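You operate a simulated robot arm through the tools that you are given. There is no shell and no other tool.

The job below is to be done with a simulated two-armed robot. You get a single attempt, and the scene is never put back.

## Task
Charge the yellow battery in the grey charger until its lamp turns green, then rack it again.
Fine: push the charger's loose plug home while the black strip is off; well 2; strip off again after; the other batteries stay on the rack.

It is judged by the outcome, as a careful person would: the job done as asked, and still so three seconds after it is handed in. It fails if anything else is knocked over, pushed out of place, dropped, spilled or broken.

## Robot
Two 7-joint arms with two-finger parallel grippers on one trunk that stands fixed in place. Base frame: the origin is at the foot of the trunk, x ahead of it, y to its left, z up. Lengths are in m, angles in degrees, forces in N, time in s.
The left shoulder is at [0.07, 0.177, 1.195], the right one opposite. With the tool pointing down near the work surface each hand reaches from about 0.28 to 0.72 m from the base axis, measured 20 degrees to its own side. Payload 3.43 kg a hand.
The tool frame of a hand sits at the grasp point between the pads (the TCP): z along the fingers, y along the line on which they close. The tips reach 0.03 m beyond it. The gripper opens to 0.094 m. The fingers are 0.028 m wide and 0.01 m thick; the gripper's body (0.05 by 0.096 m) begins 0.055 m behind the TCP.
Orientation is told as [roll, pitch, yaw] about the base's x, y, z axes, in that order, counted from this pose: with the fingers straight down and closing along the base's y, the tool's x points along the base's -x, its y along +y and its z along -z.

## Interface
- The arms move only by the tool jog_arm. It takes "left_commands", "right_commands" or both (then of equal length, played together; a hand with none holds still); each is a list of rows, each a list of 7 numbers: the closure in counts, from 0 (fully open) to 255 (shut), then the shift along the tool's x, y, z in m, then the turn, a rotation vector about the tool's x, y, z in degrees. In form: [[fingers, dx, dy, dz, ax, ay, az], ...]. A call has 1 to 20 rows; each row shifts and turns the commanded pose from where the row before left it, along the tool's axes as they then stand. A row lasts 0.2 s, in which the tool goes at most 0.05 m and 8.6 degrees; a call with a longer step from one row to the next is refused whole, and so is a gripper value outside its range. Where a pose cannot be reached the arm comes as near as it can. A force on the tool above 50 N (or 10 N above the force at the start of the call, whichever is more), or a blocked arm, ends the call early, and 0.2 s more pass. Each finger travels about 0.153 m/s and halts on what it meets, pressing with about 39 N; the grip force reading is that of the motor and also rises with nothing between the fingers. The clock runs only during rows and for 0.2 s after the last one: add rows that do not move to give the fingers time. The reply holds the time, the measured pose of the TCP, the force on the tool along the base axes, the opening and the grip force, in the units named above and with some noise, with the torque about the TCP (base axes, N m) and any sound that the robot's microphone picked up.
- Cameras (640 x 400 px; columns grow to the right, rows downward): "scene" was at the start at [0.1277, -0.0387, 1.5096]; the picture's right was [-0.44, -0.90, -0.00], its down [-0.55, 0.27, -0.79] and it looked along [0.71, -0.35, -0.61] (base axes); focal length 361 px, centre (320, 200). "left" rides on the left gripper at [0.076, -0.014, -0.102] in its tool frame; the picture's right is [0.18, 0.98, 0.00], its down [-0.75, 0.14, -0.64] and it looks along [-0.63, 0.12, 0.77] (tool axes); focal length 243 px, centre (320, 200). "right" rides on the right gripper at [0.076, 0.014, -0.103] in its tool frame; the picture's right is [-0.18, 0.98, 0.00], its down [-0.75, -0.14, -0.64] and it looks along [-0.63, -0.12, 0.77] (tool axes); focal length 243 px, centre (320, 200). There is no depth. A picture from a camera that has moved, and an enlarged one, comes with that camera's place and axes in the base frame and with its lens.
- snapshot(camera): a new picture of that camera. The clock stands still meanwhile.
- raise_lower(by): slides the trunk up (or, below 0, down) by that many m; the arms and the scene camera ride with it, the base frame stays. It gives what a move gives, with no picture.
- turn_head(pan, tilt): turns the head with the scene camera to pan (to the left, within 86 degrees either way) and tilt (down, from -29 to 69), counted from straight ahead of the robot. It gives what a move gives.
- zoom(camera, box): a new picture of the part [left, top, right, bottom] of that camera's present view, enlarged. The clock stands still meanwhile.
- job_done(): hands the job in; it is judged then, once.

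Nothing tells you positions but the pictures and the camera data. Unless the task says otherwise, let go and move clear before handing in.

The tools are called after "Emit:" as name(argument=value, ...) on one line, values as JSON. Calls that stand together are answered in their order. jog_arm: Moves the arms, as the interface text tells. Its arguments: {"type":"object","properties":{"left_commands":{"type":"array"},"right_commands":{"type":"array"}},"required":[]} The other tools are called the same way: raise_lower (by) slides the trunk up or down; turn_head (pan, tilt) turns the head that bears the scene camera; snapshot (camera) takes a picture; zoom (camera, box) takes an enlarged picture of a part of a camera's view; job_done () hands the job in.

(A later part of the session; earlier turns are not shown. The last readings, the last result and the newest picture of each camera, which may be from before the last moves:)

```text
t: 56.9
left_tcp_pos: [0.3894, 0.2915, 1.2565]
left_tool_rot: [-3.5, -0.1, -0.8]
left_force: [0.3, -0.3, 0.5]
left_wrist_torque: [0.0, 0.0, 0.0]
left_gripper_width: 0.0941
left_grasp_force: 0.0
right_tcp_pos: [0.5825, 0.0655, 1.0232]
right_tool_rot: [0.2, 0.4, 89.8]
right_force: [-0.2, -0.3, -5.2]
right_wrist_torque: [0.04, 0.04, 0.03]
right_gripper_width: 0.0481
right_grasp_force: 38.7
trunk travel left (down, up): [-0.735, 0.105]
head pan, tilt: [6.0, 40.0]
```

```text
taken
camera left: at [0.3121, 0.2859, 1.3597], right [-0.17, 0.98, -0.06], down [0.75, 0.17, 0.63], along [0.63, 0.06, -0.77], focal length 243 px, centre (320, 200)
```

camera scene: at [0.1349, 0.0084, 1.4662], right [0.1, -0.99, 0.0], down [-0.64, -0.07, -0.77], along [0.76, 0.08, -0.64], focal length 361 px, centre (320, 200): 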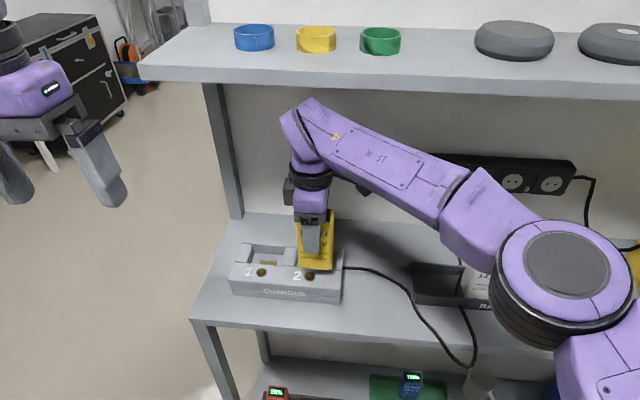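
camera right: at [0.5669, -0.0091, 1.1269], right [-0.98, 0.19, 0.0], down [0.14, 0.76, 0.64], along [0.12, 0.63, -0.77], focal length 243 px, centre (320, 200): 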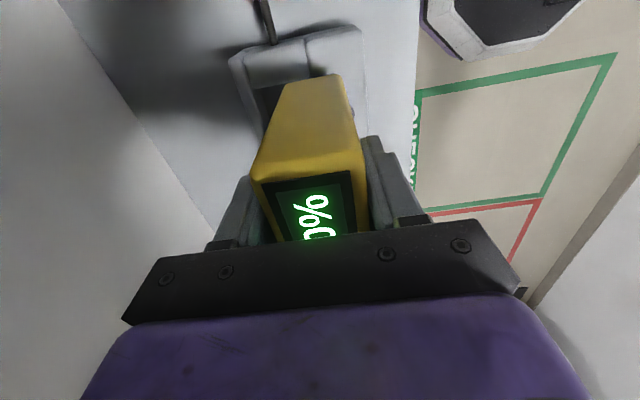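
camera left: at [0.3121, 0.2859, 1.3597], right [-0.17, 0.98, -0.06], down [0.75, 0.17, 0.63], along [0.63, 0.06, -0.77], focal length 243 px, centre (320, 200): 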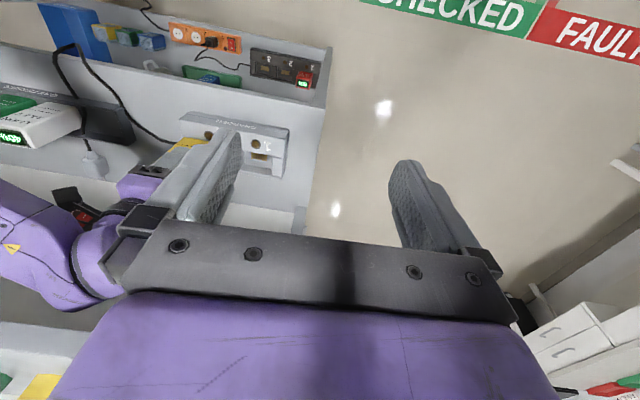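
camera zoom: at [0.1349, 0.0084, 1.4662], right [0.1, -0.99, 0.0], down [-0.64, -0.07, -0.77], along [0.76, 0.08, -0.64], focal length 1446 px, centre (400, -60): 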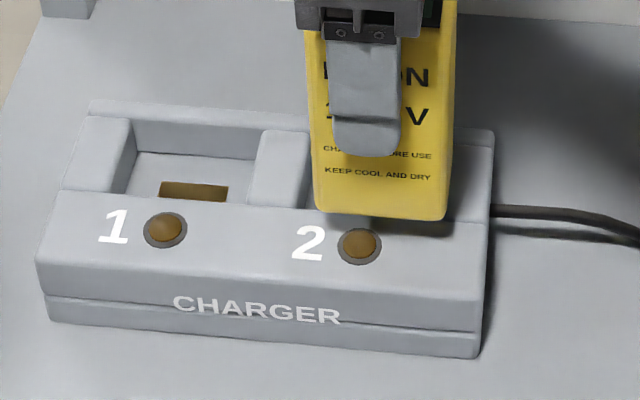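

I'll zoom in more tightly for a precise lateral comparison.

Emit:
zoom(camera="scene", box=[280, 232, 360, 282])

Emit:
zoom(camera="right", box=[200, 0, 400, 125])

```text
8.00 times, centred on (320, 257) of scene
camera zoom: at [0.1349, 0.0084, 1.4662], right [0.1, -0.99, 0.0], down [-0.64, -0.07, -0.77], along [0.76, 0.08, -0.64], focal length 2892 px, centre (320, -256)
```

zoom: 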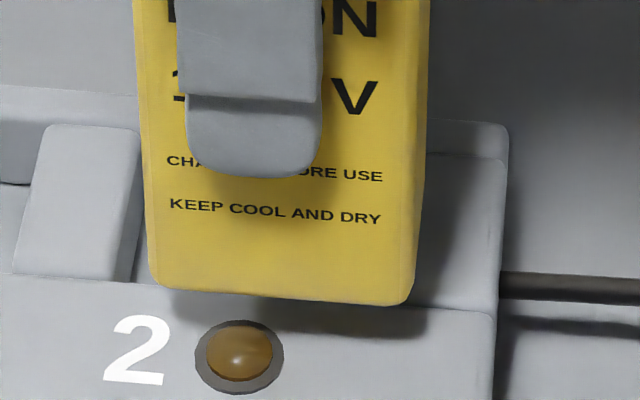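

```text
3.20 times, centred on (300, 62) of right
camera zoom: at [0.5669, -0.0091, 1.1269], right [-0.98, 0.19, 0.0], down [0.14, 0.76, 0.64], along [0.12, 0.63, -0.77], focal length 776 px, centre (384, 640)
```

zoom: 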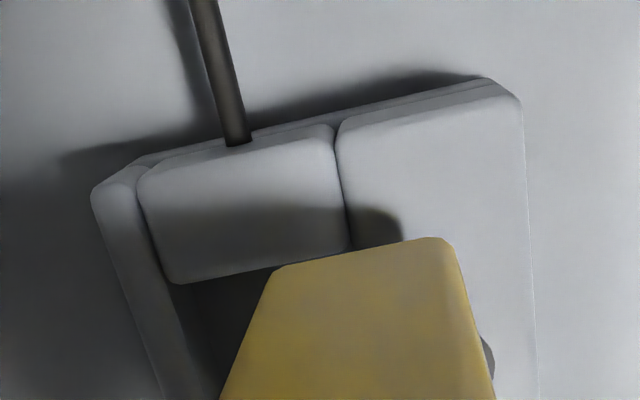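

The battery needs about +24 mm in x and +5.5 mm in y to centre over well 2. I'll make that move and re-check before lowering.

Emit:
jog_arm(right_commands=[[255, -0.0028, -0.012, 0, 0, 0, 0], [255, -0.0027, -0.012, 0, 0, 0, 0], [255, 0, 0, 0.008, 0, 0, 0], [255, 0, 0, 0, 0, 0, 0]])

Emit:
zoom(camera="scene", box=[270, 222, 366, 282])

Emit:
zoom(camera="right", box=[200, 0, 400, 125])

```text
t: 57.9
left_tcp_pos: [0.3881, 0.2927, 1.257]
left_tool_rot: [-3.6, -0.2, -0.9]
left_force: [-0.5, 0.0, -0.2]
left_wrist_torque: [-0.02, -0.01, -0.01]
left_gripper_width: 0.0935
left_grasp_force: 0.0
right_tcp_pos: [0.6056, 0.0722, 1.0162]
right_tool_rot: [0.2, 0.5, 90.0]
right_force: [0.0, 0.2, -3.9]
right_wrist_torque: [0.04, 0.02, -0.02]
right_gripper_width: 0.0483
right_grasp_force: 39.2
trunk travel left (down, up): [-0.735, 0.105]
head pan, tilt: [6.0, 40.0]
```

```text
6.67 times, centred on (318, 252) of scene
camera zoom: at [0.1354, 0.0091, 1.4661], right [0.1, -0.99, 0.0], down [-0.64, -0.07, -0.77], along [0.76, 0.08, -0.64], focal length 2410 px, centre (333, -147)
```

zoom: 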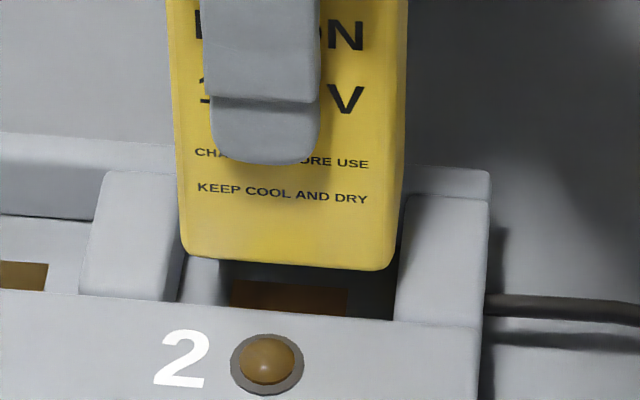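

```text
3.20 times, centred on (300, 62) of right
camera zoom: at [0.5904, -0.0024, 1.1198], right [-0.98, 0.18, 0.0], down [0.14, 0.76, 0.64], along [0.12, 0.63, -0.77], focal length 776 px, centre (384, 640)
```

zoom: 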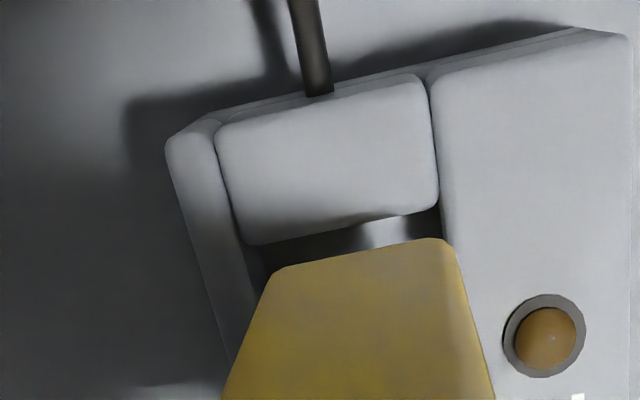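

The battery now sits almost centred over well 2. I'll nudge +1.5 mm in x and +1 mm in y, lower to just above the rim, and re-check.

Emit:
jog_arm(right_commands=[[255, -0.001, -0.0015, 0, 0, 0, 0], [255, 0, 0, 0.007, 0, 0, 0], [255, 0, 0, 0.004, 0, 0, 0], [255, 0, 0, 0, 0, 0, 0]])

Emit:
zoom(camera="scene", box=[270, 222, 366, 282])

Emit:
zoom(camera="right", box=[200, 0, 400, 125])

```text
t: 58.9
left_tcp_pos: [0.3894, 0.292, 1.257]
left_tool_rot: [-3.6, -0.1, -0.8]
left_force: [-1.0, 0.2, 0.3]
left_wrist_torque: [0.01, -0.01, 0.01]
left_gripper_width: 0.0938
left_grasp_force: 0.0
right_tcp_pos: [0.6061, 0.0733, 1.0126]
right_tool_rot: [0.2, 0.4, 89.9]
right_force: [-0.1, 0.9, -4.2]
right_wrist_torque: [0.01, -0.02, 0.0]
right_gripper_width: 0.0484
right_grasp_force: 38.8
right hand out of reach, approached as far as the arm can: row 2
trunk travel left (down, up): [-0.735, 0.105]
head pan, tilt: [6.0, 40.0]
```

```text
6.67 times, centred on (318, 252) of scene
camera zoom: at [0.1354, 0.0089, 1.4661], right [0.1, -0.99, 0.0], down [-0.64, -0.07, -0.77], along [0.76, 0.08, -0.64], focal length 2410 px, centre (333, -147)
```

zoom: 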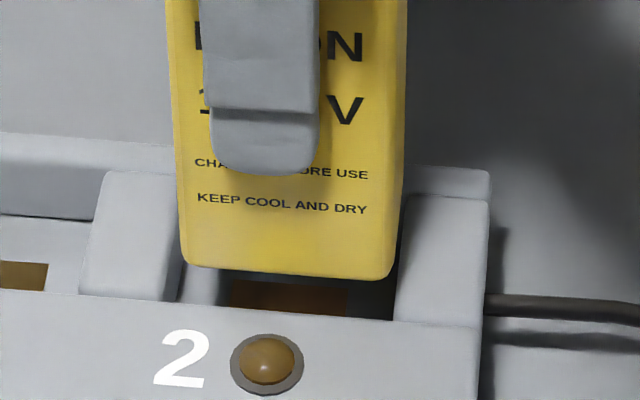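

```text
3.20 times, centred on (300, 62) of right
camera zoom: at [0.5898, -0.0023, 1.1162], right [-0.98, 0.19, 0.0], down [0.14, 0.76, 0.64], along [0.12, 0.63, -0.77], focal length 776 px, centre (384, 640)
```

zoom: 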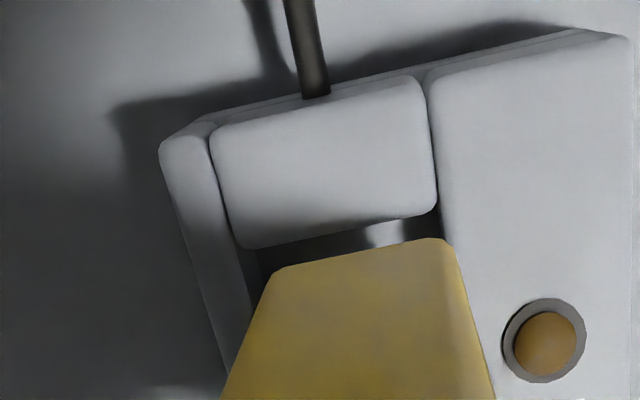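

The alignment is good, within about 1 mm. One row was flagged at a reach limit, so I'll continue down in small steps and watch the force and pose.

Emit:
jog_arm(right_commands=[[255, 0, 0, 0.004, 0, 0, 0], [255, 0, 0, 0.004, 0, 0, 0], [255, 0, 0, 0.004, 0, 0, 0], [255, 0, 0, 0, 0, 0, 0]])

```text
t: 59.9
left_tcp_pos: [0.3885, 0.2914, 1.2571]
left_tool_rot: [-3.6, 0.0, -0.7]
left_force: [0.5, 0.7, 0.8]
left_wrist_torque: [0.01, 0.0, -0.01]
left_gripper_width: 0.0941
left_grasp_force: 0.1
right_tcp_pos: [0.6047, 0.0744, 0.9998]
right_tool_rot: [0.2, 0.4, 89.9]
right_force: [0.0, 0.0, -4.6]
right_wrist_torque: [0.02, 0.01, -0.03]
right_gripper_width: 0.0484
right_grasp_force: 39.3
trunk travel left (down, up): [-0.735, 0.105]
head pan, tilt: [6.0, 40.0]
```

Now the bottom is about level with the rim. I'll check the alignment once more.

Emit:
zoom(camera="scene", box=[270, 222, 366, 282])

Emit:
zoom(camera="right", box=[200, 0, 400, 125])

```text
6.67 times, centred on (318, 252) of scene
camera zoom: at [0.1355, 0.0089, 1.4661], right [0.1, -0.99, 0.0], down [-0.64, -0.07, -0.77], along [0.76, 0.08, -0.64], focal length 2410 px, centre (333, -147)
```

zoom: 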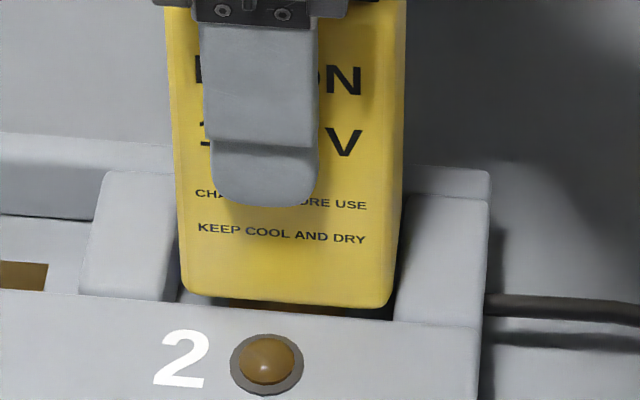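

```text
3.20 times, centred on (300, 62) of right
camera zoom: at [0.5894, -0.0021, 1.1041], right [-0.98, 0.19, 0.0], down [0.14, 0.76, 0.64], along [0.12, 0.63, -0.77], focal length 776 px, centre (384, 640)
```

zoom: 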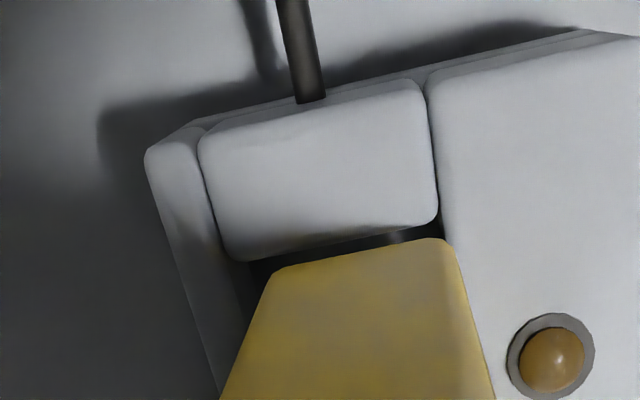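

It is lined up. I'll start inserting in small steps and monitor the force.

Emit:
jog_arm(right_commands=[[255, 0, 0, 0.003, 0, 0, 0], [255, 0, 0, 0.003, 0, 0, 0], [255, 0, 0, 0.003, 0, 0, 0], [255, 0, 0, 0, 0, 0, 0]])

Emit:
zoom(camera="scene", box=[270, 222, 366, 282])

```text
t: 60.9
left_tcp_pos: [0.3861, 0.293, 1.2584]
left_tool_rot: [-3.7, -0.2, -0.9]
left_force: [-0.2, -0.5, 0.4]
left_wrist_torque: [-0.04, 0.02, 0.04]
left_gripper_width: 0.0938
left_grasp_force: 0.0
right_tcp_pos: [0.6038, 0.0731, 0.9941]
right_tool_rot: [0.0, 0.3, 89.9]
right_force: [8.5, 1.4, 27.6]
right_wrist_torque: [0.25, 0.0, -0.03]
right_gripper_width: 0.0483
right_grasp_force: 39.4
trunk travel left (down, up): [-0.735, 0.105]
head pan, tilt: [6.0, 40.0]
```

```text
6.67 times, centred on (318, 252) of scene
camera zoom: at [0.1318, 0.0087, 1.4666], right [0.1, -0.99, 0.0], down [-0.64, -0.07, -0.77], along [0.76, 0.08, -0.64], focal length 2410 px, centre (333, -147)
```

zoom: 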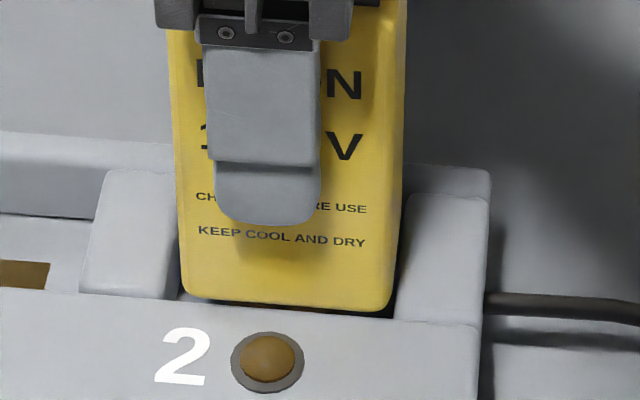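

It caught with about 30 N up and +8 N in x, so the battery's front edge is on the front rim. The hand also drifted about 3 mm toward me. I'll lift a little, shift +3 mm in x, and retry.

Emit:
jog_arm(right_commands=[[255, 0, 0, -0.006, 0, 0, 0], [255, 0, -0.003, 0, 0, 0, 0], [255, 0, 0, 0, 0, 0, 0]])

Emit:
zoom(camera="scene", box=[270, 222, 366, 282])

Emit:
zoom(camera="right", box=[200, 0, 400, 125])

```text
t: 61.7
left_tcp_pos: [0.3894, 0.2925, 1.258]
left_tool_rot: [-3.6, 0.0, -0.8]
left_force: [-0.6, -0.6, 0.2]
left_wrist_torque: [0.03, 0.0, -0.01]
left_gripper_width: 0.0939
left_grasp_force: 0.0
right_tcp_pos: [0.6068, 0.0732, 0.9972]
right_tool_rot: [0.2, 0.3, 90.0]
right_force: [-0.8, -0.4, -4.4]
right_wrist_torque: [-0.01, -0.02, 0.0]
right_gripper_width: 0.048
right_grasp_force: 39.1
trunk travel left (down, up): [-0.735, 0.105]
head pan, tilt: [6.0, 40.0]
```

```text
6.67 times, centred on (318, 252) of scene
camera zoom: at [0.1353, 0.0085, 1.466], right [0.1, -0.99, 0.0], down [-0.64, -0.07, -0.77], along [0.76, 0.08, -0.64], focal length 2410 px, centre (333, -147)
```

zoom: 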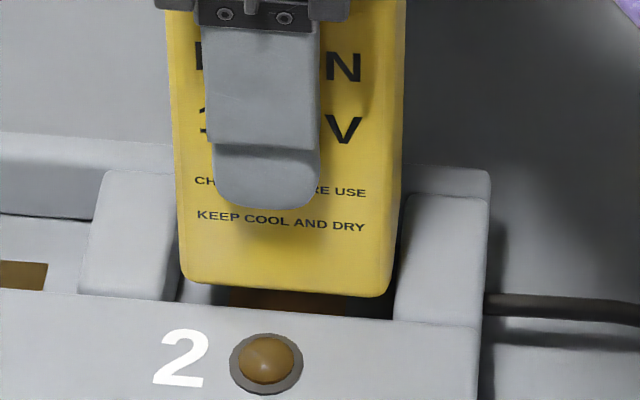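

```text
3.20 times, centred on (300, 62) of right
camera zoom: at [0.5915, -0.0025, 1.1007], right [-0.98, 0.18, 0.0], down [0.14, 0.76, 0.64], along [0.12, 0.63, -0.77], focal length 776 px, centre (384, 640)
```

zoom: 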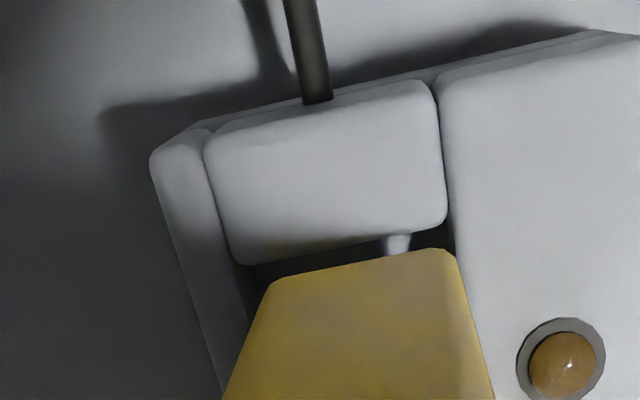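

The right camera shows the battery at the front wall with slack at the rear. I'll shift another +2.5 mm in x and lower again.

Emit:
jog_arm(right_commands=[[255, 0, -0.0025, 0, 0, 0, 0], [255, 0, 0, 0.003, 0, 0, 0], [255, 0, 0, 0.003, 0, 0, 0], [255, 0, 0, 0.002, 0, 0, 0], [255, 0, 0, 0, 0, 0, 0]])

Emit:
zoom(camera="scene", box=[270, 222, 366, 282])

Emit:
zoom(camera="right", box=[200, 0, 400, 125])

```text
t: 62.9
left_tcp_pos: [0.3864, 0.2927, 1.2574]
left_tool_rot: [-3.5, -0.2, -0.9]
left_force: [0.6, -0.9, -0.7]
left_wrist_torque: [0.02, -0.02, -0.03]
left_gripper_width: 0.0939
left_grasp_force: 0.0
right_tcp_pos: [0.607, 0.0728, 0.9938]
right_tool_rot: [-0.1, 0.3, 89.9]
right_force: [8.8, 3.8, 28.2]
right_wrist_torque: [0.3, 0.04, -0.02]
right_gripper_width: 0.048
right_grasp_force: 38.9
right hand out of reach, approached as far as the arm can: row 1
trunk travel left (down, up): [-0.735, 0.105]
head pan, tilt: [6.0, 40.0]
```

```text
6.67 times, centred on (318, 252) of scene
camera zoom: at [0.1319, 0.0092, 1.4669], right [0.1, -0.99, 0.0], down [-0.64, -0.07, -0.77], along [0.76, 0.08, -0.64], focal length 2410 px, centre (333, -147)
```

zoom: 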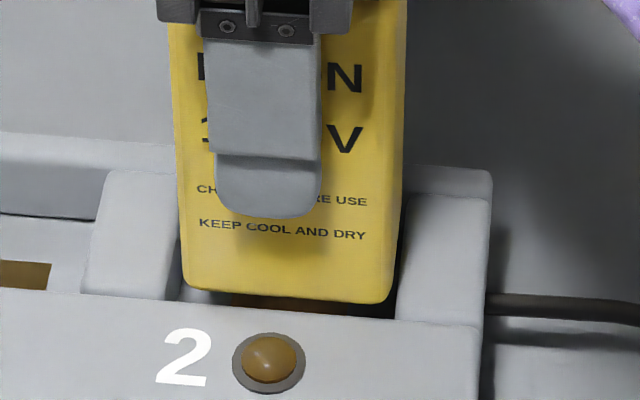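

```text
3.20 times, centred on (300, 62) of right
camera zoom: at [0.59, -0.0022, 1.0974], right [-0.98, 0.19, 0.0], down [0.14, 0.76, 0.64], along [0.12, 0.63, -0.77], focal length 776 px, centre (384, 640)
```

zoom: 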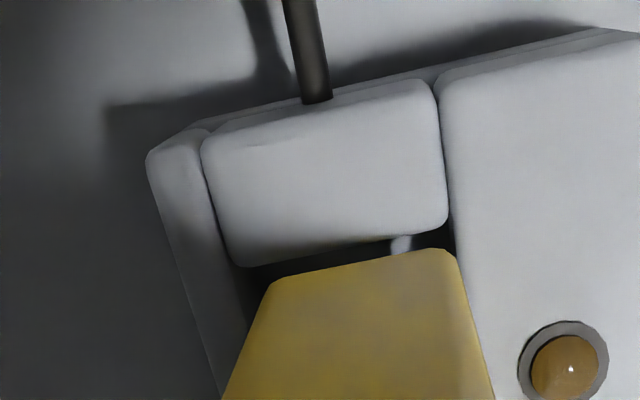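

The torque shows the contact is on the front rim, and the arm is again at its reach limit for +x. I'll lift out, retract, raise the trunk further for reach, and come back in.

Emit:
jog_arm(right_commands=[[255, 0, 0, -0.01, 0, 0, 0], [255, 0, 0, -0.013, 0, 0, 0], [255, 0, 0.0375, 0, 0, 0, 0], [255, 0, 0.0375, 0, 0, 0, 0], [255, 0, 0.0375, 0, 0, 0, 0], [255, 0, 0.0375, 0, 0, 0, 0], [255, 0, 0, 0, 0, 0, 0]])

Emit:
raise_lower(by=0.09)

Emit:
jog_arm(right_commands=[[255, 0, 0, 0.03, 0, 0, 0], [255, 0, 0, 0.03, 0, 0, 0], [255, 0, 0, 0.03, 0, 0, 0], [255, 0, 0, 0, 0, 0, 0]])

```text
t: 64.5
left_tcp_pos: [0.3887, 0.2945, 1.2563]
left_tool_rot: [-3.7, -0.1, -0.8]
left_force: [-0.3, 0.1, 0.2]
left_wrist_torque: [-0.05, 0.0, -0.01]
left_gripper_width: 0.0942
left_grasp_force: 0.0
right_tcp_pos: [0.4583, 0.0733, 1.0146]
right_tool_rot: [0.3, 0.5, 90.0]
right_force: [-0.4, -0.1, -5.3]
right_wrist_torque: [0.0, 0.01, 0.03]
right_gripper_width: 0.0484
right_grasp_force: 38.9
trunk travel left (down, up): [-0.735, 0.105]
head pan, tilt: [6.0, 40.0]
```

```text
t: 65.8
left_tcp_pos: [0.3885, 0.2921, 1.3478]
left_tool_rot: [-3.6, -0.2, -0.8]
left_force: [0.9, 0.3, -0.7]
left_wrist_torque: [0.01, 0.02, 0.0]
left_gripper_width: 0.0936
left_grasp_force: 0.1
right_tcp_pos: [0.4586, 0.0733, 1.1043]
right_tool_rot: [0.1, 0.4, 89.9]
right_force: [-0.6, 0.2, -5.3]
right_wrist_torque: [0.02, 0.02, -0.01]
right_gripper_width: 0.0479
right_grasp_force: 38.9
trunk travel left (down, up): [-0.825, 0.015]
head pan, tilt: [6.0, 40.0]
```

```text
t: 66.8
left_tcp_pos: [0.3881, 0.2928, 1.3462]
left_tool_rot: [-3.5, -0.1, -0.8]
left_force: [-0.5, 0.6, -0.5]
left_wrist_torque: [-0.05, 0.01, -0.01]
left_gripper_width: 0.0939
left_grasp_force: 0.0
right_tcp_pos: [0.4585, 0.0713, 1.0135]
right_tool_rot: [0.3, 0.4, 90.0]
right_force: [0.4, 0.5, -4.6]
right_wrist_torque: [0.01, 0.0, 0.01]
right_gripper_width: 0.0483
right_grasp_force: 38.9
trunk travel left (down, up): [-0.825, 0.015]
head pan, tilt: [6.0, 40.0]
```

Emit:
jog_arm(right_commands=[[255, -0.001, -0.0375, 0, 0, 0, 0], [255, 0, -0.0375, 0, 0, 0, 0], [255, 0, -0.0375, 0, 0, 0, 0], [255, 0, -0.0385, 0, 0, 0, 0], [255, 0, 0, 0, 0, 0, 0]])

Emit:
turn_head(pan=6, tilt=45)

Emit:
snapshot(camera="scene")

Emit:
zoom(camera="right", box=[200, 0, 400, 125])

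```text
t: 68.0
left_tcp_pos: [0.3886, 0.2919, 1.3464]
left_tool_rot: [-3.6, -0.1, -0.9]
left_force: [-0.6, 0.1, -0.4]
left_wrist_torque: [-0.01, 0.0, 0.02]
left_gripper_width: 0.0941
left_grasp_force: 0.1
right_tcp_pos: [0.6059, 0.0702, 1.0177]
right_tool_rot: [0.2, 0.2, 90.1]
right_force: [-0.6, -0.8, -4.4]
right_wrist_torque: [0.01, -0.01, -0.03]
right_gripper_width: 0.048
right_grasp_force: 38.9
right hand out of reach, approached as far as the arm can: row 4
trunk travel left (down, up): [-0.825, 0.015]
head pan, tilt: [6.0, 40.0]
```

```text
t: 68.6
left_tcp_pos: [0.3885, 0.292, 1.3475]
left_tool_rot: [-3.6, -0.1, -0.8]
left_force: [-0.5, 0.0, 0.0]
left_wrist_torque: [0.03, 0.01, -0.03]
left_gripper_width: 0.0939
left_grasp_force: 0.0
right_tcp_pos: [0.606, 0.0699, 1.0177]
right_tool_rot: [0.3, 0.4, 89.8]
right_force: [0.2, -0.6, -4.7]
right_wrist_torque: [-0.03, -0.01, -0.01]
right_gripper_width: 0.0481
right_grasp_force: 39.3
trunk travel left (down, up): [-0.825, 0.015]
head pan, tilt: [6.0, 45.0]
```

```text
taken
camera scene: at [0.1317, 0.0079, 1.5489], right [0.1, -0.99, 0.0], down [-0.7, -0.07, -0.71], along [0.7, 0.07, -0.71], focal length 361 px, centre (320, 200)
```

scene: 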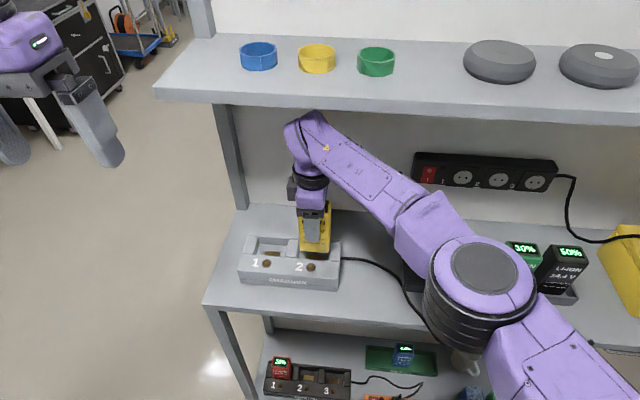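

```text
3.20 times, centred on (300, 62) of right
camera zoom: at [0.5902, -0.0057, 1.121], right [-0.98, 0.19, 0.0], down [0.14, 0.76, 0.64], along [0.12, 0.63, -0.77], focal length 776 px, centre (384, 640)
```

zoom: 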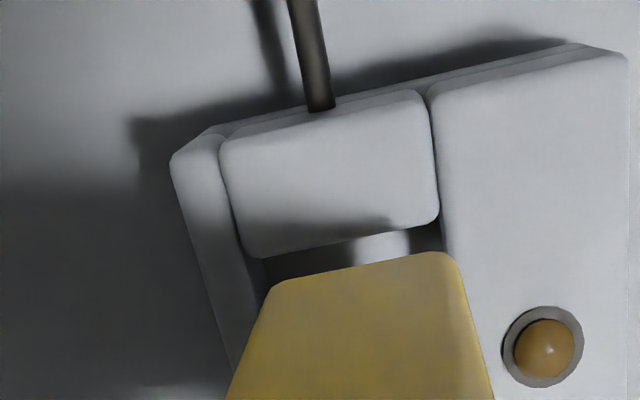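

The right arm is at its true reach limit here: about 0.59 m from shoulder to wrist, roughly 5 mm short. I'll hand the battery over instead, setting it upright on the clear bench spot at about [0.53, -0.05] so the left arm, which reaches well 2 easily, can insert it.

Emit:
jog_arm(right_commands=[[255, 0, 0.035, 0, 0, 0, 0], [255, 0, 0.035, 0, 0, 0, 0], [255, 0, 0.035, 0, 0, 0, 0], [255, 0.04, 0, 0, 0, 0, 0], [255, 0.04, 0, 0, 0, 0, 0], [255, 0.04, 0, 0, 0, 0, 0], [255, 0, -0.03, 0, 0, 0, 0], [255, 0, 0, 0.02, 0, 0, 0], [255, 0, 0, 0.02, 0, 0, 0], [255, 0, 0, 0.015, 0, 0, 0], [255, 0, 0, 0, 0, 0, 0]])

Emit:
turn_head(pan=-5, tilt=48)

Emit:
snapshot(camera="scene")

Emit:
snapshot(camera="right")

```text
t: 71.0
left_tcp_pos: [0.3892, 0.2927, 1.3464]
left_tool_rot: [-3.6, -0.1, -0.9]
left_force: [0.2, 0.0, 0.8]
left_wrist_torque: [0.02, 0.0, -0.02]
left_gripper_width: 0.0939
left_grasp_force: 0.1
right_tcp_pos: [0.5283, -0.0527, 0.96]
right_tool_rot: [0.3, 0.3, 89.9]
right_force: [-0.4, -0.4, -4.0]
right_wrist_torque: [0.0, 0.0, 0.01]
right_gripper_width: 0.048
right_grasp_force: 38.5
trunk travel left (down, up): [-0.825, 0.015]
head pan, tilt: [6.0, 45.0]
```

```text
t: 71.8
left_tcp_pos: [0.3888, 0.2915, 1.3473]
left_tool_rot: [-3.6, 0.0, -0.8]
left_force: [1.0, -0.2, -0.7]
left_wrist_torque: [0.01, -0.02, 0.01]
left_gripper_width: 0.0942
left_grasp_force: 0.0
right_tcp_pos: [0.527, -0.0514, 0.9609]
right_tool_rot: [0.2, 0.3, 89.9]
right_force: [0.8, -0.3, -5.2]
right_wrist_torque: [-0.01, 0.0, -0.01]
right_gripper_width: 0.0482
right_grasp_force: 39.2
trunk travel left (down, up): [-0.825, 0.015]
head pan, tilt: [-5.0, 48.0]
```

```text
taken
camera scene: at [0.1291, -0.0072, 1.5447], right [-0.09, -1.0, 0.0], down [-0.74, 0.06, -0.67], along [0.67, -0.06, -0.74], focal length 361 px, centre (320, 200)
```

scene: 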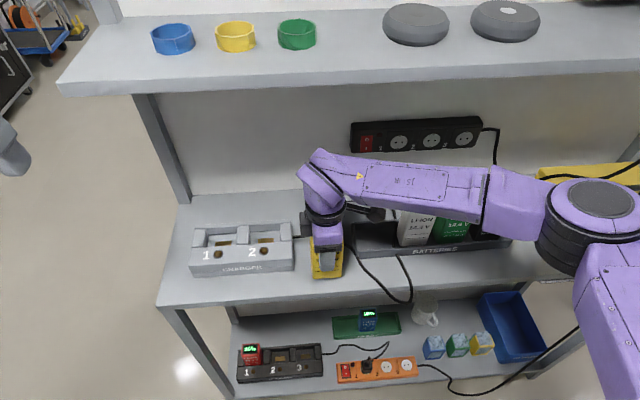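

```text
taken
camera right: at [0.5116, -0.1282, 1.064], right [-0.98, 0.19, 0.0], down [0.14, 0.76, 0.64], along [0.12, 0.63, -0.77], focal length 243 px, centre (320, 200)
```

right: 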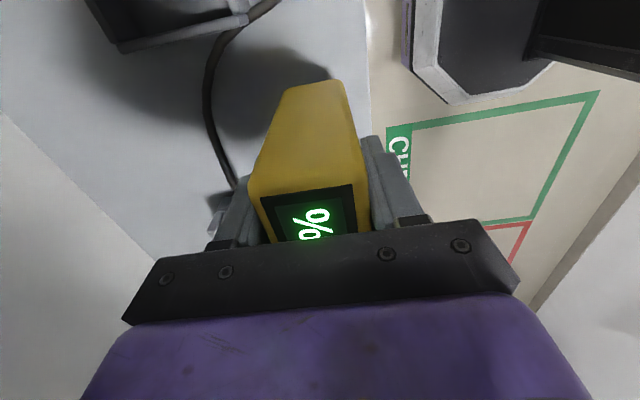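

The spot is clear of the cable and charger. I'll lower gently until the bench takes the weight.

Emit:
jog_arm(right_commands=[[255, 0, 0, 0.003, 0, 0, 0], [255, 0, 0, 0.003, 0, 0, 0], [255, 0, 0, 0.002, 0, 0, 0], [255, 0, 0, 0, 0, 0, 0]])

```text
t: 72.8
left_tcp_pos: [0.3888, 0.2925, 1.3461]
left_tool_rot: [-3.6, -0.1, -0.8]
left_force: [-0.7, -0.4, 0.6]
left_wrist_torque: [0.02, -0.01, -0.01]
left_gripper_width: 0.0942
left_grasp_force: 0.0
right_tcp_pos: [0.5277, -0.0524, 0.952]
right_tool_rot: [0.3, 0.4, 89.8]
right_force: [0.2, 0.5, -4.0]
right_wrist_torque: [-0.04, -0.05, -0.01]
right_gripper_width: 0.0481
right_grasp_force: 39.0
trunk travel left (down, up): [-0.825, 0.015]
head pan, tilt: [-5.0, 48.0]
```

Emit:
jog_arm(right_commands=[[255, 0, 0, 0.002, 0, 0, 0], [255, 0, 0, 0, 0, 0, 0]])

```text
t: 73.4
left_tcp_pos: [0.3886, 0.293, 1.3475]
left_tool_rot: [-3.6, -0.2, -0.7]
left_force: [0.0, 0.4, 0.1]
left_wrist_torque: [0.0, 0.01, 0.01]
left_gripper_width: 0.094
left_grasp_force: 0.1
right_tcp_pos: [0.5282, -0.0521, 0.9507]
right_tool_rot: [0.2, 0.3, 89.8]
right_force: [0.6, 0.1, -4.0]
right_wrist_torque: [0.01, 0.03, -0.01]
right_gripper_width: 0.0483
right_grasp_force: 39.2
trunk travel left (down, up): [-0.825, 0.015]
head pan, tilt: [-5.0, 48.0]
```

Emit:
jog_arm(right_commands=[[255, 0, 0, 0.002, 0, 0, 0], [255, 0, 0, 0, 0, 0, 0]])

Emit:
zoom(camera="scene", box=[280, 220, 380, 282])

```text
t: 74.0
left_tcp_pos: [0.3889, 0.2928, 1.3466]
left_tool_rot: [-3.5, -0.1, -0.7]
left_force: [-0.7, -0.4, -0.2]
left_wrist_torque: [-0.02, 0.0, 0.02]
left_gripper_width: 0.094
left_grasp_force: 0.1
right_tcp_pos: [0.5279, -0.0516, 0.949]
right_tool_rot: [0.1, 0.5, 90.0]
right_force: [-0.3, -0.2, -4.1]
right_wrist_torque: [0.03, 0.02, -0.01]
right_gripper_width: 0.0482
right_grasp_force: 38.4
trunk travel left (down, up): [-0.825, 0.015]
head pan, tilt: [-5.0, 48.0]
```

```text
6.40 times, centred on (330, 251) of scene
camera zoom: at [0.1293, -0.0071, 1.5447], right [-0.09, -1.0, 0.0], down [-0.74, 0.07, -0.67], along [0.67, -0.06, -0.74], focal length 2313 px, centre (256, -126)
```

zoom: 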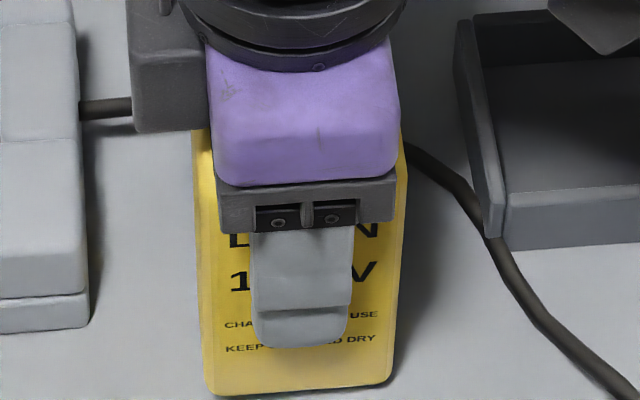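

Emit:
jog_arm(right_commands=[[255, 0, 0, 0.002, 0, 0, 0], [255, 0, 0, 0.002, 0, 0, 0], [255, 0, 0, 0, 0, 0, 0]])

```text
t: 74.8
left_tcp_pos: [0.3891, 0.2921, 1.3475]
left_tool_rot: [-3.7, -0.1, -0.9]
left_force: [0.0, 0.3, 1.1]
left_wrist_torque: [-0.02, 0.02, 0.0]
left_gripper_width: 0.0942
left_grasp_force: 0.0
right_tcp_pos: [0.5273, -0.0527, 0.9444]
right_tool_rot: [0.2, 0.4, 89.8]
right_force: [0.6, -0.5, -5.0]
right_wrist_torque: [0.0, 0.0, 0.02]
right_gripper_width: 0.0481
right_grasp_force: 39.0
trunk travel left (down, up): [-0.825, 0.015]
head pan, tilt: [-5.0, 48.0]
```

Emit:
jog_arm(right_commands=[[255, 0, 0, 0.002, 0, 0, 0], [255, 0, 0, 0.002, 0, 0, 0], [255, 0, 0, 0, 0, 0, 0]])

Emit:
zoom(camera="scene", box=[300, 260, 360, 297])

```text
t: 75.6
left_tcp_pos: [0.3877, 0.2924, 1.3487]
left_tool_rot: [-3.6, -0.3, -0.8]
left_force: [0.6, 0.7, -0.2]
left_wrist_torque: [0.03, -0.01, 0.05]
left_gripper_width: 0.094
left_grasp_force: 0.0
right_tcp_pos: [0.5287, -0.0529, 0.9425]
right_tool_rot: [0.0, 0.2, 89.8]
right_force: [2.0, -2.3, 12.7]
right_wrist_torque: [0.03, 0.17, -0.02]
right_gripper_width: 0.048
right_grasp_force: 39.0
trunk travel left (down, up): [-0.825, 0.015]
head pan, tilt: [-5.0, 48.0]
```

```text
10.67 times, centred on (330, 278) of scene
camera zoom: at [0.1267, -0.0074, 1.5452], right [-0.09, -1.0, 0.0], down [-0.74, 0.07, -0.67], along [0.67, -0.06, -0.74], focal length 3855 px, centre (213, -637)
```

zoom: 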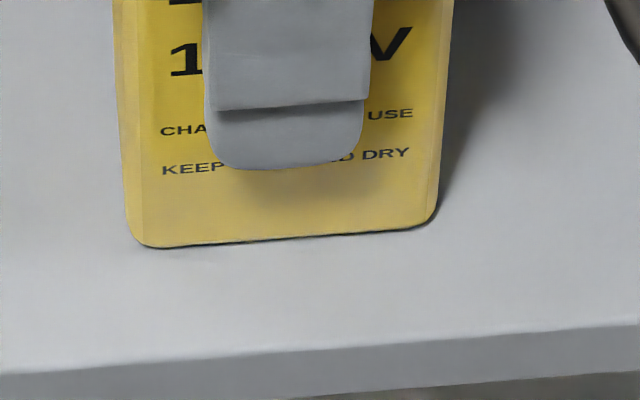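

The bench has taken the weight. I'll release, rise straight up, and move the right hand away to the right.

Emit:
jog_arm(right_commands=[[70, 0, 0, -0.001, 0, 0, 0], [70, 0, 0, 0, 0, 0, 0], [70, 0, 0, -0.02, 0, 0, 0], [70, 0, 0, -0.03, 0, 0, 0], [70, 0, 0, -0.04, 0, 0, 0], [70, 0, 0.04, 0, 0, 0, 0], [70, 0, 0.04, 0, 0, 0, 0], [70, 0.04, 0, 0, 0, 0, 0], [70, 0.04, 0, 0, 0, 0, 0], [70, 0.04, 0, 0, 0, 0, 0], [70, 0.04, 0, 0, 0, 0, 0], [70, 0.04, 0, 0, 0, 0, 0], [70, 0, 0, 0, 0, 0, 0]])

Emit:
snapshot(camera="scene")

```text
t: 78.4
left_tcp_pos: [0.3878, 0.2926, 1.3466]
left_tool_rot: [-3.6, -0.1, -0.7]
left_force: [0.2, -0.2, -1.4]
left_wrist_torque: [0.01, -0.05, 0.0]
left_gripper_width: 0.094
left_grasp_force: 0.2
right_tcp_pos: [0.4504, -0.2542, 1.0333]
right_tool_rot: [0.3, 0.5, 90.0]
right_force: [0.1, -0.2, -0.6]
right_wrist_torque: [-0.01, 0.0, -0.01]
right_gripper_width: 0.0684
right_grasp_force: 0.1
trunk travel left (down, up): [-0.825, 0.015]
head pan, tilt: [-5.0, 48.0]
```

```text
taken
camera scene: at [0.1289, -0.0061, 1.5447], right [-0.09, -1.0, 0.0], down [-0.74, 0.06, -0.67], along [0.67, -0.06, -0.74], focal length 361 px, centre (320, 200)
```

scene: 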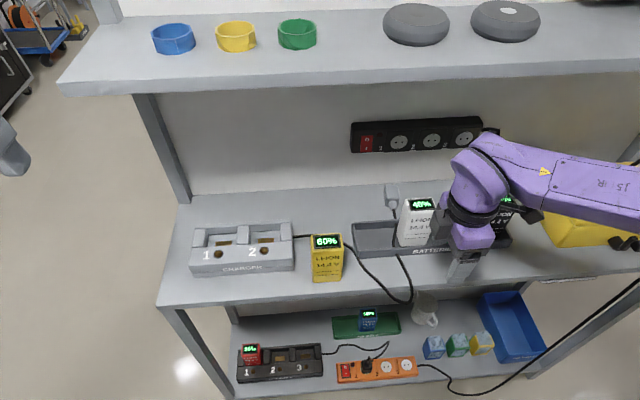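

The battery stands upright on the bench at 60%. I'll lift the right hand a little, bring the trunk back to a middle height, and turn the left hand to yaw -90 for a front-back grip.

Emit:
jog_arm(right_commands=[[70, 0.02, 0, -0.04, 0, 0, 0], [70, 0.02, 0, -0.04, 0, 0, 0], [70, 0, 0, 0, 0, 0, 0]])

Emit:
raise_lower(by=-0.09)

Emit:
jog_arm(left_commands=[[70, 0, 0, 0, -3.6, 0, 0], [70, 0, 0, 0, 0, 0, 8.1], [70, 0, 0, 0, 0, 0, 8.1], [70, 0, 0, 0, 0, 0, 8.1], [70, 0, 0, 0, 0, 0, 8.1], [70, 0, 0, 0, 0, 0, 8.1], [70, 0, 0, 0, 0, 0, 8.1], [70, 0, 0, 0, 0, 0, 8.1], [70, 0, 0, 0, 0, 0, 8.1], [70, 0, 0, 0, 0, 0, 8.1], [70, 0, 0, 0, 0, 0, 8.1], [70, 0, 0, 0, 0, 0, 8.2], [70, 0, 0, 0, 0, 0, 0]])

```text
t: 79.2
left_tcp_pos: [0.3897, 0.292, 1.3461]
left_tool_rot: [-3.6, -0.1, -0.7]
left_force: [-0.8, -0.2, 1.5]
left_wrist_torque: [0.02, -0.01, -0.01]
left_gripper_width: 0.0939
left_grasp_force: 0.1
right_tcp_pos: [0.4511, -0.2943, 1.1151]
right_tool_rot: [0.2, 0.4, 89.8]
right_force: [-0.1, 0.3, 0.4]
right_wrist_torque: [0.0, -0.02, 0.02]
right_gripper_width: 0.068
right_grasp_force: 0.1
trunk travel left (down, up): [-0.825, 0.015]
head pan, tilt: [-5.0, 48.0]
```

```text
t: 80.4
left_tcp_pos: [0.3884, 0.2922, 1.257]
left_tool_rot: [-3.6, -0.2, -0.8]
left_force: [-0.4, -0.3, -0.3]
left_wrist_torque: [0.0, -0.01, 0.02]
left_gripper_width: 0.094
left_grasp_force: 0.1
right_tcp_pos: [0.4499, -0.2936, 1.0256]
right_tool_rot: [0.3, 0.3, 89.9]
right_force: [0.2, 0.7, -0.7]
right_wrist_torque: [-0.01, 0.01, 0.01]
right_gripper_width: 0.0683
right_grasp_force: 0.0
trunk travel left (down, up): [-0.735, 0.105]
head pan, tilt: [-5.0, 48.0]
```

```text
t: 83.2
left_tcp_pos: [0.3881, 0.2921, 1.2569]
left_tool_rot: [0.2, 0.0, -90.2]
left_force: [0.2, 0.0, 0.2]
left_wrist_torque: [0.01, 0.01, -0.03]
left_gripper_width: 0.0683
left_grasp_force: 0.2
right_tcp_pos: [0.451, -0.2944, 1.0253]
right_tool_rot: [0.2, 0.4, 89.8]
right_force: [0.3, -0.9, 0.4]
right_wrist_torque: [-0.01, 0.01, -0.02]
right_gripper_width: 0.0681
right_grasp_force: 0.0
trunk travel left (down, up): [-0.735, 0.105]
head pan, tilt: [-5.0, 48.0]
```

The left hand turned without trouble. I'll bring it over in front of the battery, at safe height.

Emit:
jog_arm(left_commands=[[70, -0.043, 0.0075, 0, 0, 0, 0], [70, -0.043, 0.0075, 0, 0, 0, 0], [70, -0.043, 0.0075, 0, 0, 0, 0], [70, -0.043, 0.0075, 0, 0, 0, 0], [70, -0.043, 0.0075, 0, 0, 0, 0], [70, -0.043, 0.0075, 0, 0, 0, 0], [70, -0.043, 0.0075, 0, 0, 0, 0], [70, -0.043, 0.0075, 0, 0, 0, 0], [70, 0, 0, 0.043, 0, 0, 0], [70, 0, 0, 0.043, 0, 0, 0], [70, 0, 0, 0.043, 0, 0, 0], [70, 0, 0, 0.043, 0, 0, 0], [70, 0, 0, 0.043, 0, 0, 0], [70, 0, 0, 0, 0, 0, 0]])

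Emit:
snapshot(camera="scene")

Emit:
snapshot(camera="left")

```text
t: 86.2
left_tcp_pos: [0.447, -0.0492, 1.0421]
left_tool_rot: [0.2, 0.0, -90.0]
left_force: [-0.1, -0.2, 0.3]
left_wrist_torque: [0.03, -0.03, -0.01]
left_gripper_width: 0.068
left_grasp_force: 0.0
right_tcp_pos: [0.4497, -0.2925, 1.0266]
right_tool_rot: [0.1, 0.2, 89.9]
right_force: [0.6, 0.5, 0.6]
right_wrist_torque: [0.03, -0.02, 0.02]
right_gripper_width: 0.0683
right_grasp_force: 0.0
trunk travel left (down, up): [-0.735, 0.105]
head pan, tilt: [-5.0, 48.0]
```

```text
taken
camera scene: at [0.128, -0.0074, 1.4548], right [-0.09, -1.0, 0.0], down [-0.74, 0.07, -0.67], along [0.67, -0.06, -0.74], focal length 361 px, centre (320, 200)
```

scene: 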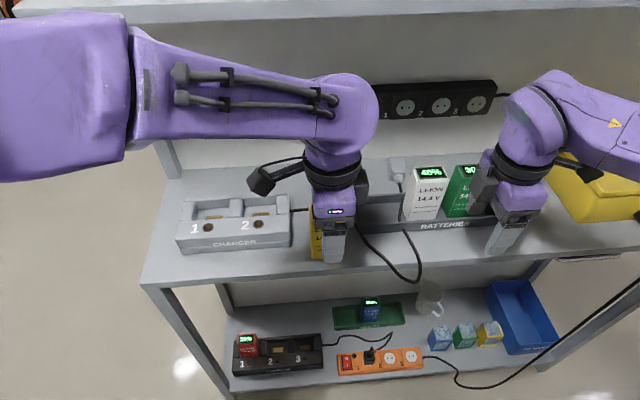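

```text
taken
camera left: at [0.4318, 0.0275, 1.145], right [0.98, 0.18, 0.0], down [0.14, -0.75, 0.64], along [0.12, -0.63, -0.77], focal length 243 px, centre (320, 200)
```

left: 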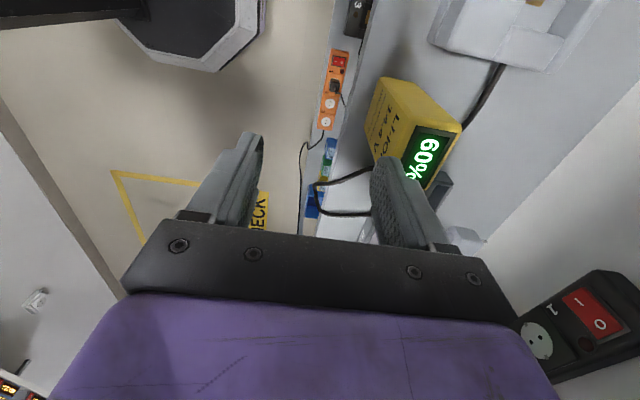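

The path above the battery is clear, with fingertips about 3 cm over its top. I'll move forward over it, then check.

Emit:
jog_arm(left_commands=[[70, -0.002, 0.0405, 0, 0, 0, 0], [70, -0.001, 0.0405, 0, 0, 0, 0], [70, 0, 0, 0, 0, 0, 0]])

Emit:
snapshot(camera="left")

Emit:
zoom(camera="scene", box=[260, 150, 420, 250])

```text
t: 87.0
left_tcp_pos: [0.5274, -0.0532, 1.0417]
left_tool_rot: [0.1, 0.1, -90.1]
left_force: [-0.7, 0.3, 0.3]
left_wrist_torque: [0.0, 0.0, 0.02]
left_gripper_width: 0.0682
left_grasp_force: 0.0
right_tcp_pos: [0.4493, -0.2935, 1.025]
right_tool_rot: [0.1, 0.3, 89.9]
right_force: [-0.3, 0.1, 0.1]
right_wrist_torque: [0.01, -0.03, 0.02]
right_gripper_width: 0.0682
right_grasp_force: 0.0
trunk travel left (down, up): [-0.735, 0.105]
head pan, tilt: [-5.0, 48.0]
```

```text
taken
camera left: at [0.5131, 0.0226, 1.144], right [0.98, 0.18, 0.0], down [0.14, -0.75, 0.64], along [0.12, -0.63, -0.77], focal length 243 px, centre (320, 200)
```

left: 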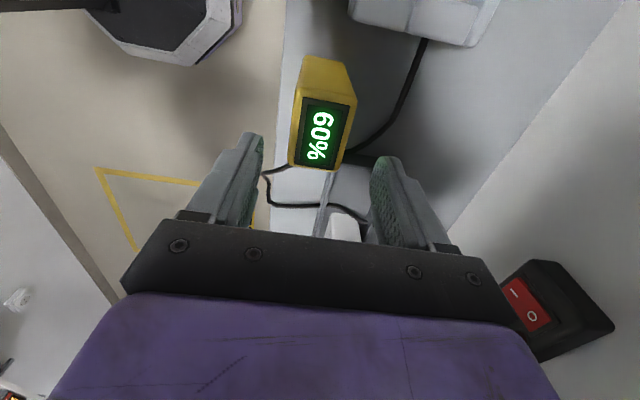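

```text
4.00 times, centred on (340, 200) of scene
camera zoom: at [0.127, -0.0072, 1.4549], right [-0.09, -1.0, 0.0], down [-0.74, 0.07, -0.67], along [0.67, -0.06, -0.74], focal length 1446 px, centre (240, 200)
```

zoom: 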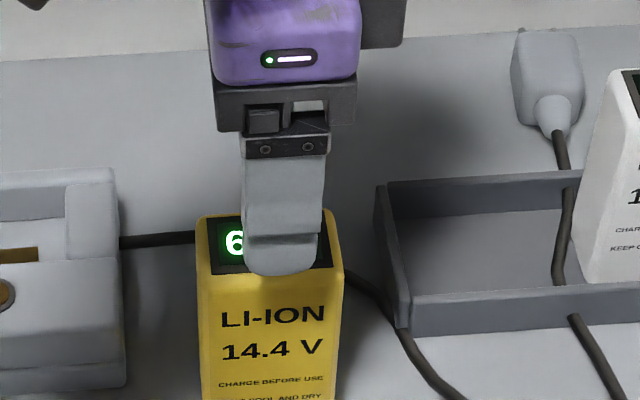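

The battery sits between the finger lines, with a small +3 mm x correction. I'll descend and grip.

Emit:
jog_arm(left_commands=[[70, 0, 0.003, 0, 0, 0, 0], [70, 0, 0, 0.03, 0, 0, 0], [70, 0, 0, 0.03, 0, 0, 0], [70, 0, 0, 0.027, 0, 0, 0], [70, 0, 0, 0, 0, 0, 0]])

Emit:
snapshot(camera="left")

```text
t: 88.2
left_tcp_pos: [0.5321, -0.0566, 0.9587]
left_tool_rot: [0.1, 0.1, -90.0]
left_force: [-0.2, 0.1, -0.2]
left_wrist_torque: [0.0, 0.0, 0.0]
left_gripper_width: 0.068
left_grasp_force: 0.1
right_tcp_pos: [0.4507, -0.2919, 1.0252]
right_tool_rot: [0.2, 0.3, 89.9]
right_force: [0.1, -0.2, 1.9]
right_wrist_torque: [0.02, 0.0, 0.02]
right_gripper_width: 0.068
right_grasp_force: 0.0
trunk travel left (down, up): [-0.735, 0.105]
head pan, tilt: [-5.0, 48.0]
```

```text
taken
camera left: at [0.5183, 0.0207, 1.061], right [0.98, 0.18, 0.0], down [0.14, -0.75, 0.64], along [0.12, -0.63, -0.77], focal length 243 px, centre (320, 200)
```

left: 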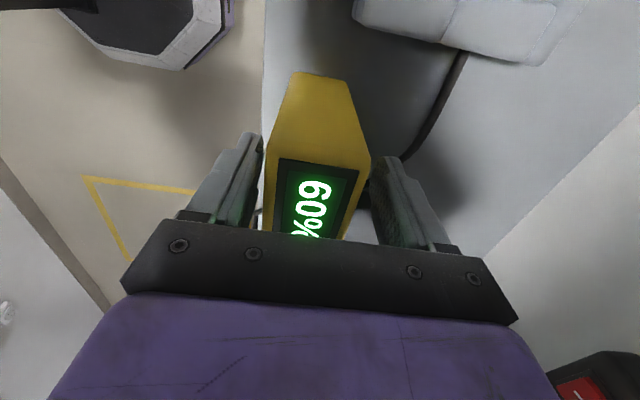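

The battery is centred between the fingers. I'll close and then lift.

Emit:
jog_arm(left_commands=[[255, 0, 0, 0, 0, 0, 0], [255, 0, 0, 0, 0, 0, 0], [255, 0, 0, 0, 0, 0, 0], [255, 0, 0, -0.01, 0, 0, 0], [255, 0, 0, -0.03, 0, 0, 0], [255, 0, 0, -0.025, 0, 0, 0], [255, 0, 0, 0, 0, 0, 0]])

Emit:
zoom(camera="scene", box=[220, 130, 420, 255])

```text
t: 89.8
left_tcp_pos: [0.5341, -0.0566, 1.0203]
left_tool_rot: [0.0, 0.0, -90.0]
left_force: [0.7, 0.2, -4.6]
left_wrist_torque: [0.01, 0.01, 0.0]
left_gripper_width: 0.0485
left_grasp_force: 39.3
right_tcp_pos: [0.4516, -0.2935, 1.0244]
right_tool_rot: [0.2, 0.3, 90.0]
right_force: [0.1, 0.7, -0.6]
right_wrist_torque: [0.02, 0.0, 0.03]
right_gripper_width: 0.0683
right_grasp_force: 0.2
trunk travel left (down, up): [-0.735, 0.105]
head pan, tilt: [-5.0, 48.0]
```

```text
3.20 times, centred on (320, 192) of scene
camera zoom: at [0.1297, -0.0075, 1.4546], right [-0.09, -1.0, 0.0], down [-0.74, 0.07, -0.67], along [0.67, -0.06, -0.74], focal length 1157 px, centre (320, 224)
```

zoom: 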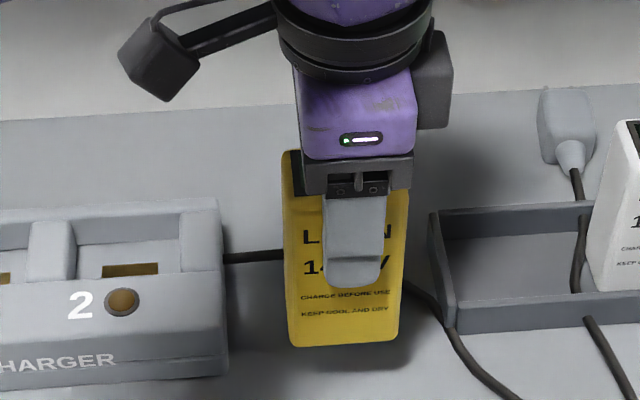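

The left hand has it. I'll raise slightly and carry it over well 2, stopping a bit short in x to compare.

Emit:
jog_arm(left_commands=[[255, 0, 0, -0.008, 0, 0, 0], [255, 0.0403, 0, 0, 0, 0, 0], [255, 0.0403, 0, 0, 0, 0, 0], [255, 0.0403, 0, 0, 0, 0, 0], [255, 0, 0.03, 0, 0, 0, 0], [255, 0, 0.03, 0, 0, 0, 0], [255, 0, 0, 0, 0, 0, 0]])

Emit:
turn_head(pan=6, tilt=40)

Emit:
snapshot(camera="scene")

Emit:
snapshot(camera="left")

```text
t: 91.4
left_tcp_pos: [0.5924, 0.0654, 1.0282]
left_tool_rot: [0.0, -0.1, -90.1]
left_force: [-0.1, 0.1, -4.6]
left_wrist_torque: [-0.05, 0.01, 0.02]
left_gripper_width: 0.048
left_grasp_force: 38.7
right_tcp_pos: [0.4492, -0.2916, 1.026]
right_tool_rot: [0.1, 0.4, 89.9]
right_force: [0.3, 0.9, -0.4]
right_wrist_torque: [-0.07, 0.01, 0.03]
right_gripper_width: 0.0683
right_grasp_force: 0.1
trunk travel left (down, up): [-0.735, 0.105]
head pan, tilt: [-5.0, 48.0]
```

```text
t: 92.1
left_tcp_pos: [0.5927, 0.0665, 1.0292]
left_tool_rot: [0.0, 0.0, -90.0]
left_force: [-0.2, -0.8, -4.1]
left_wrist_torque: [-0.04, 0.03, 0.0]
left_gripper_width: 0.0481
left_grasp_force: 39.7
right_tcp_pos: [0.4521, -0.2922, 1.025]
right_tool_rot: [0.2, 0.2, 89.9]
right_force: [0.9, 0.1, 0.1]
right_wrist_torque: [0.01, -0.01, -0.05]
right_gripper_width: 0.0681
right_grasp_force: 0.1
trunk travel left (down, up): [-0.735, 0.105]
head pan, tilt: [6.0, 40.0]
```

```text
taken
camera scene: at [0.1356, 0.0083, 1.4661], right [0.1, -0.99, 0.0], down [-0.64, -0.07, -0.77], along [0.76, 0.08, -0.64], focal length 361 px, centre (320, 200)
```

scene: 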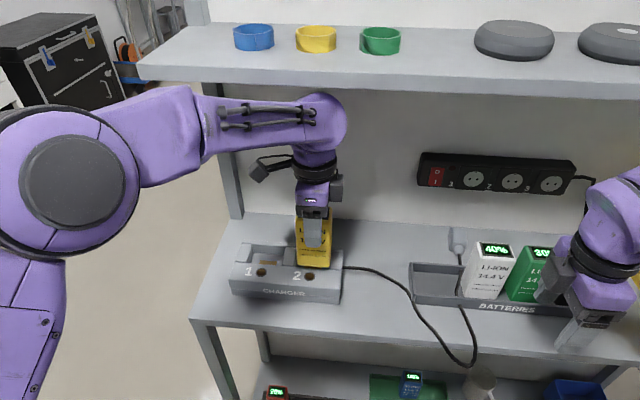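

```text
taken
camera left: at [0.5781, 0.1418, 1.1313], right [0.98, 0.18, 0.0], down [0.14, -0.75, 0.64], along [0.12, -0.63, -0.77], focal length 243 px, centre (320, 200)
```

left: 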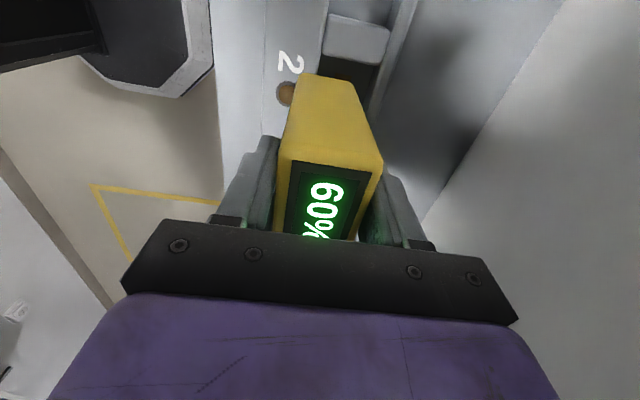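

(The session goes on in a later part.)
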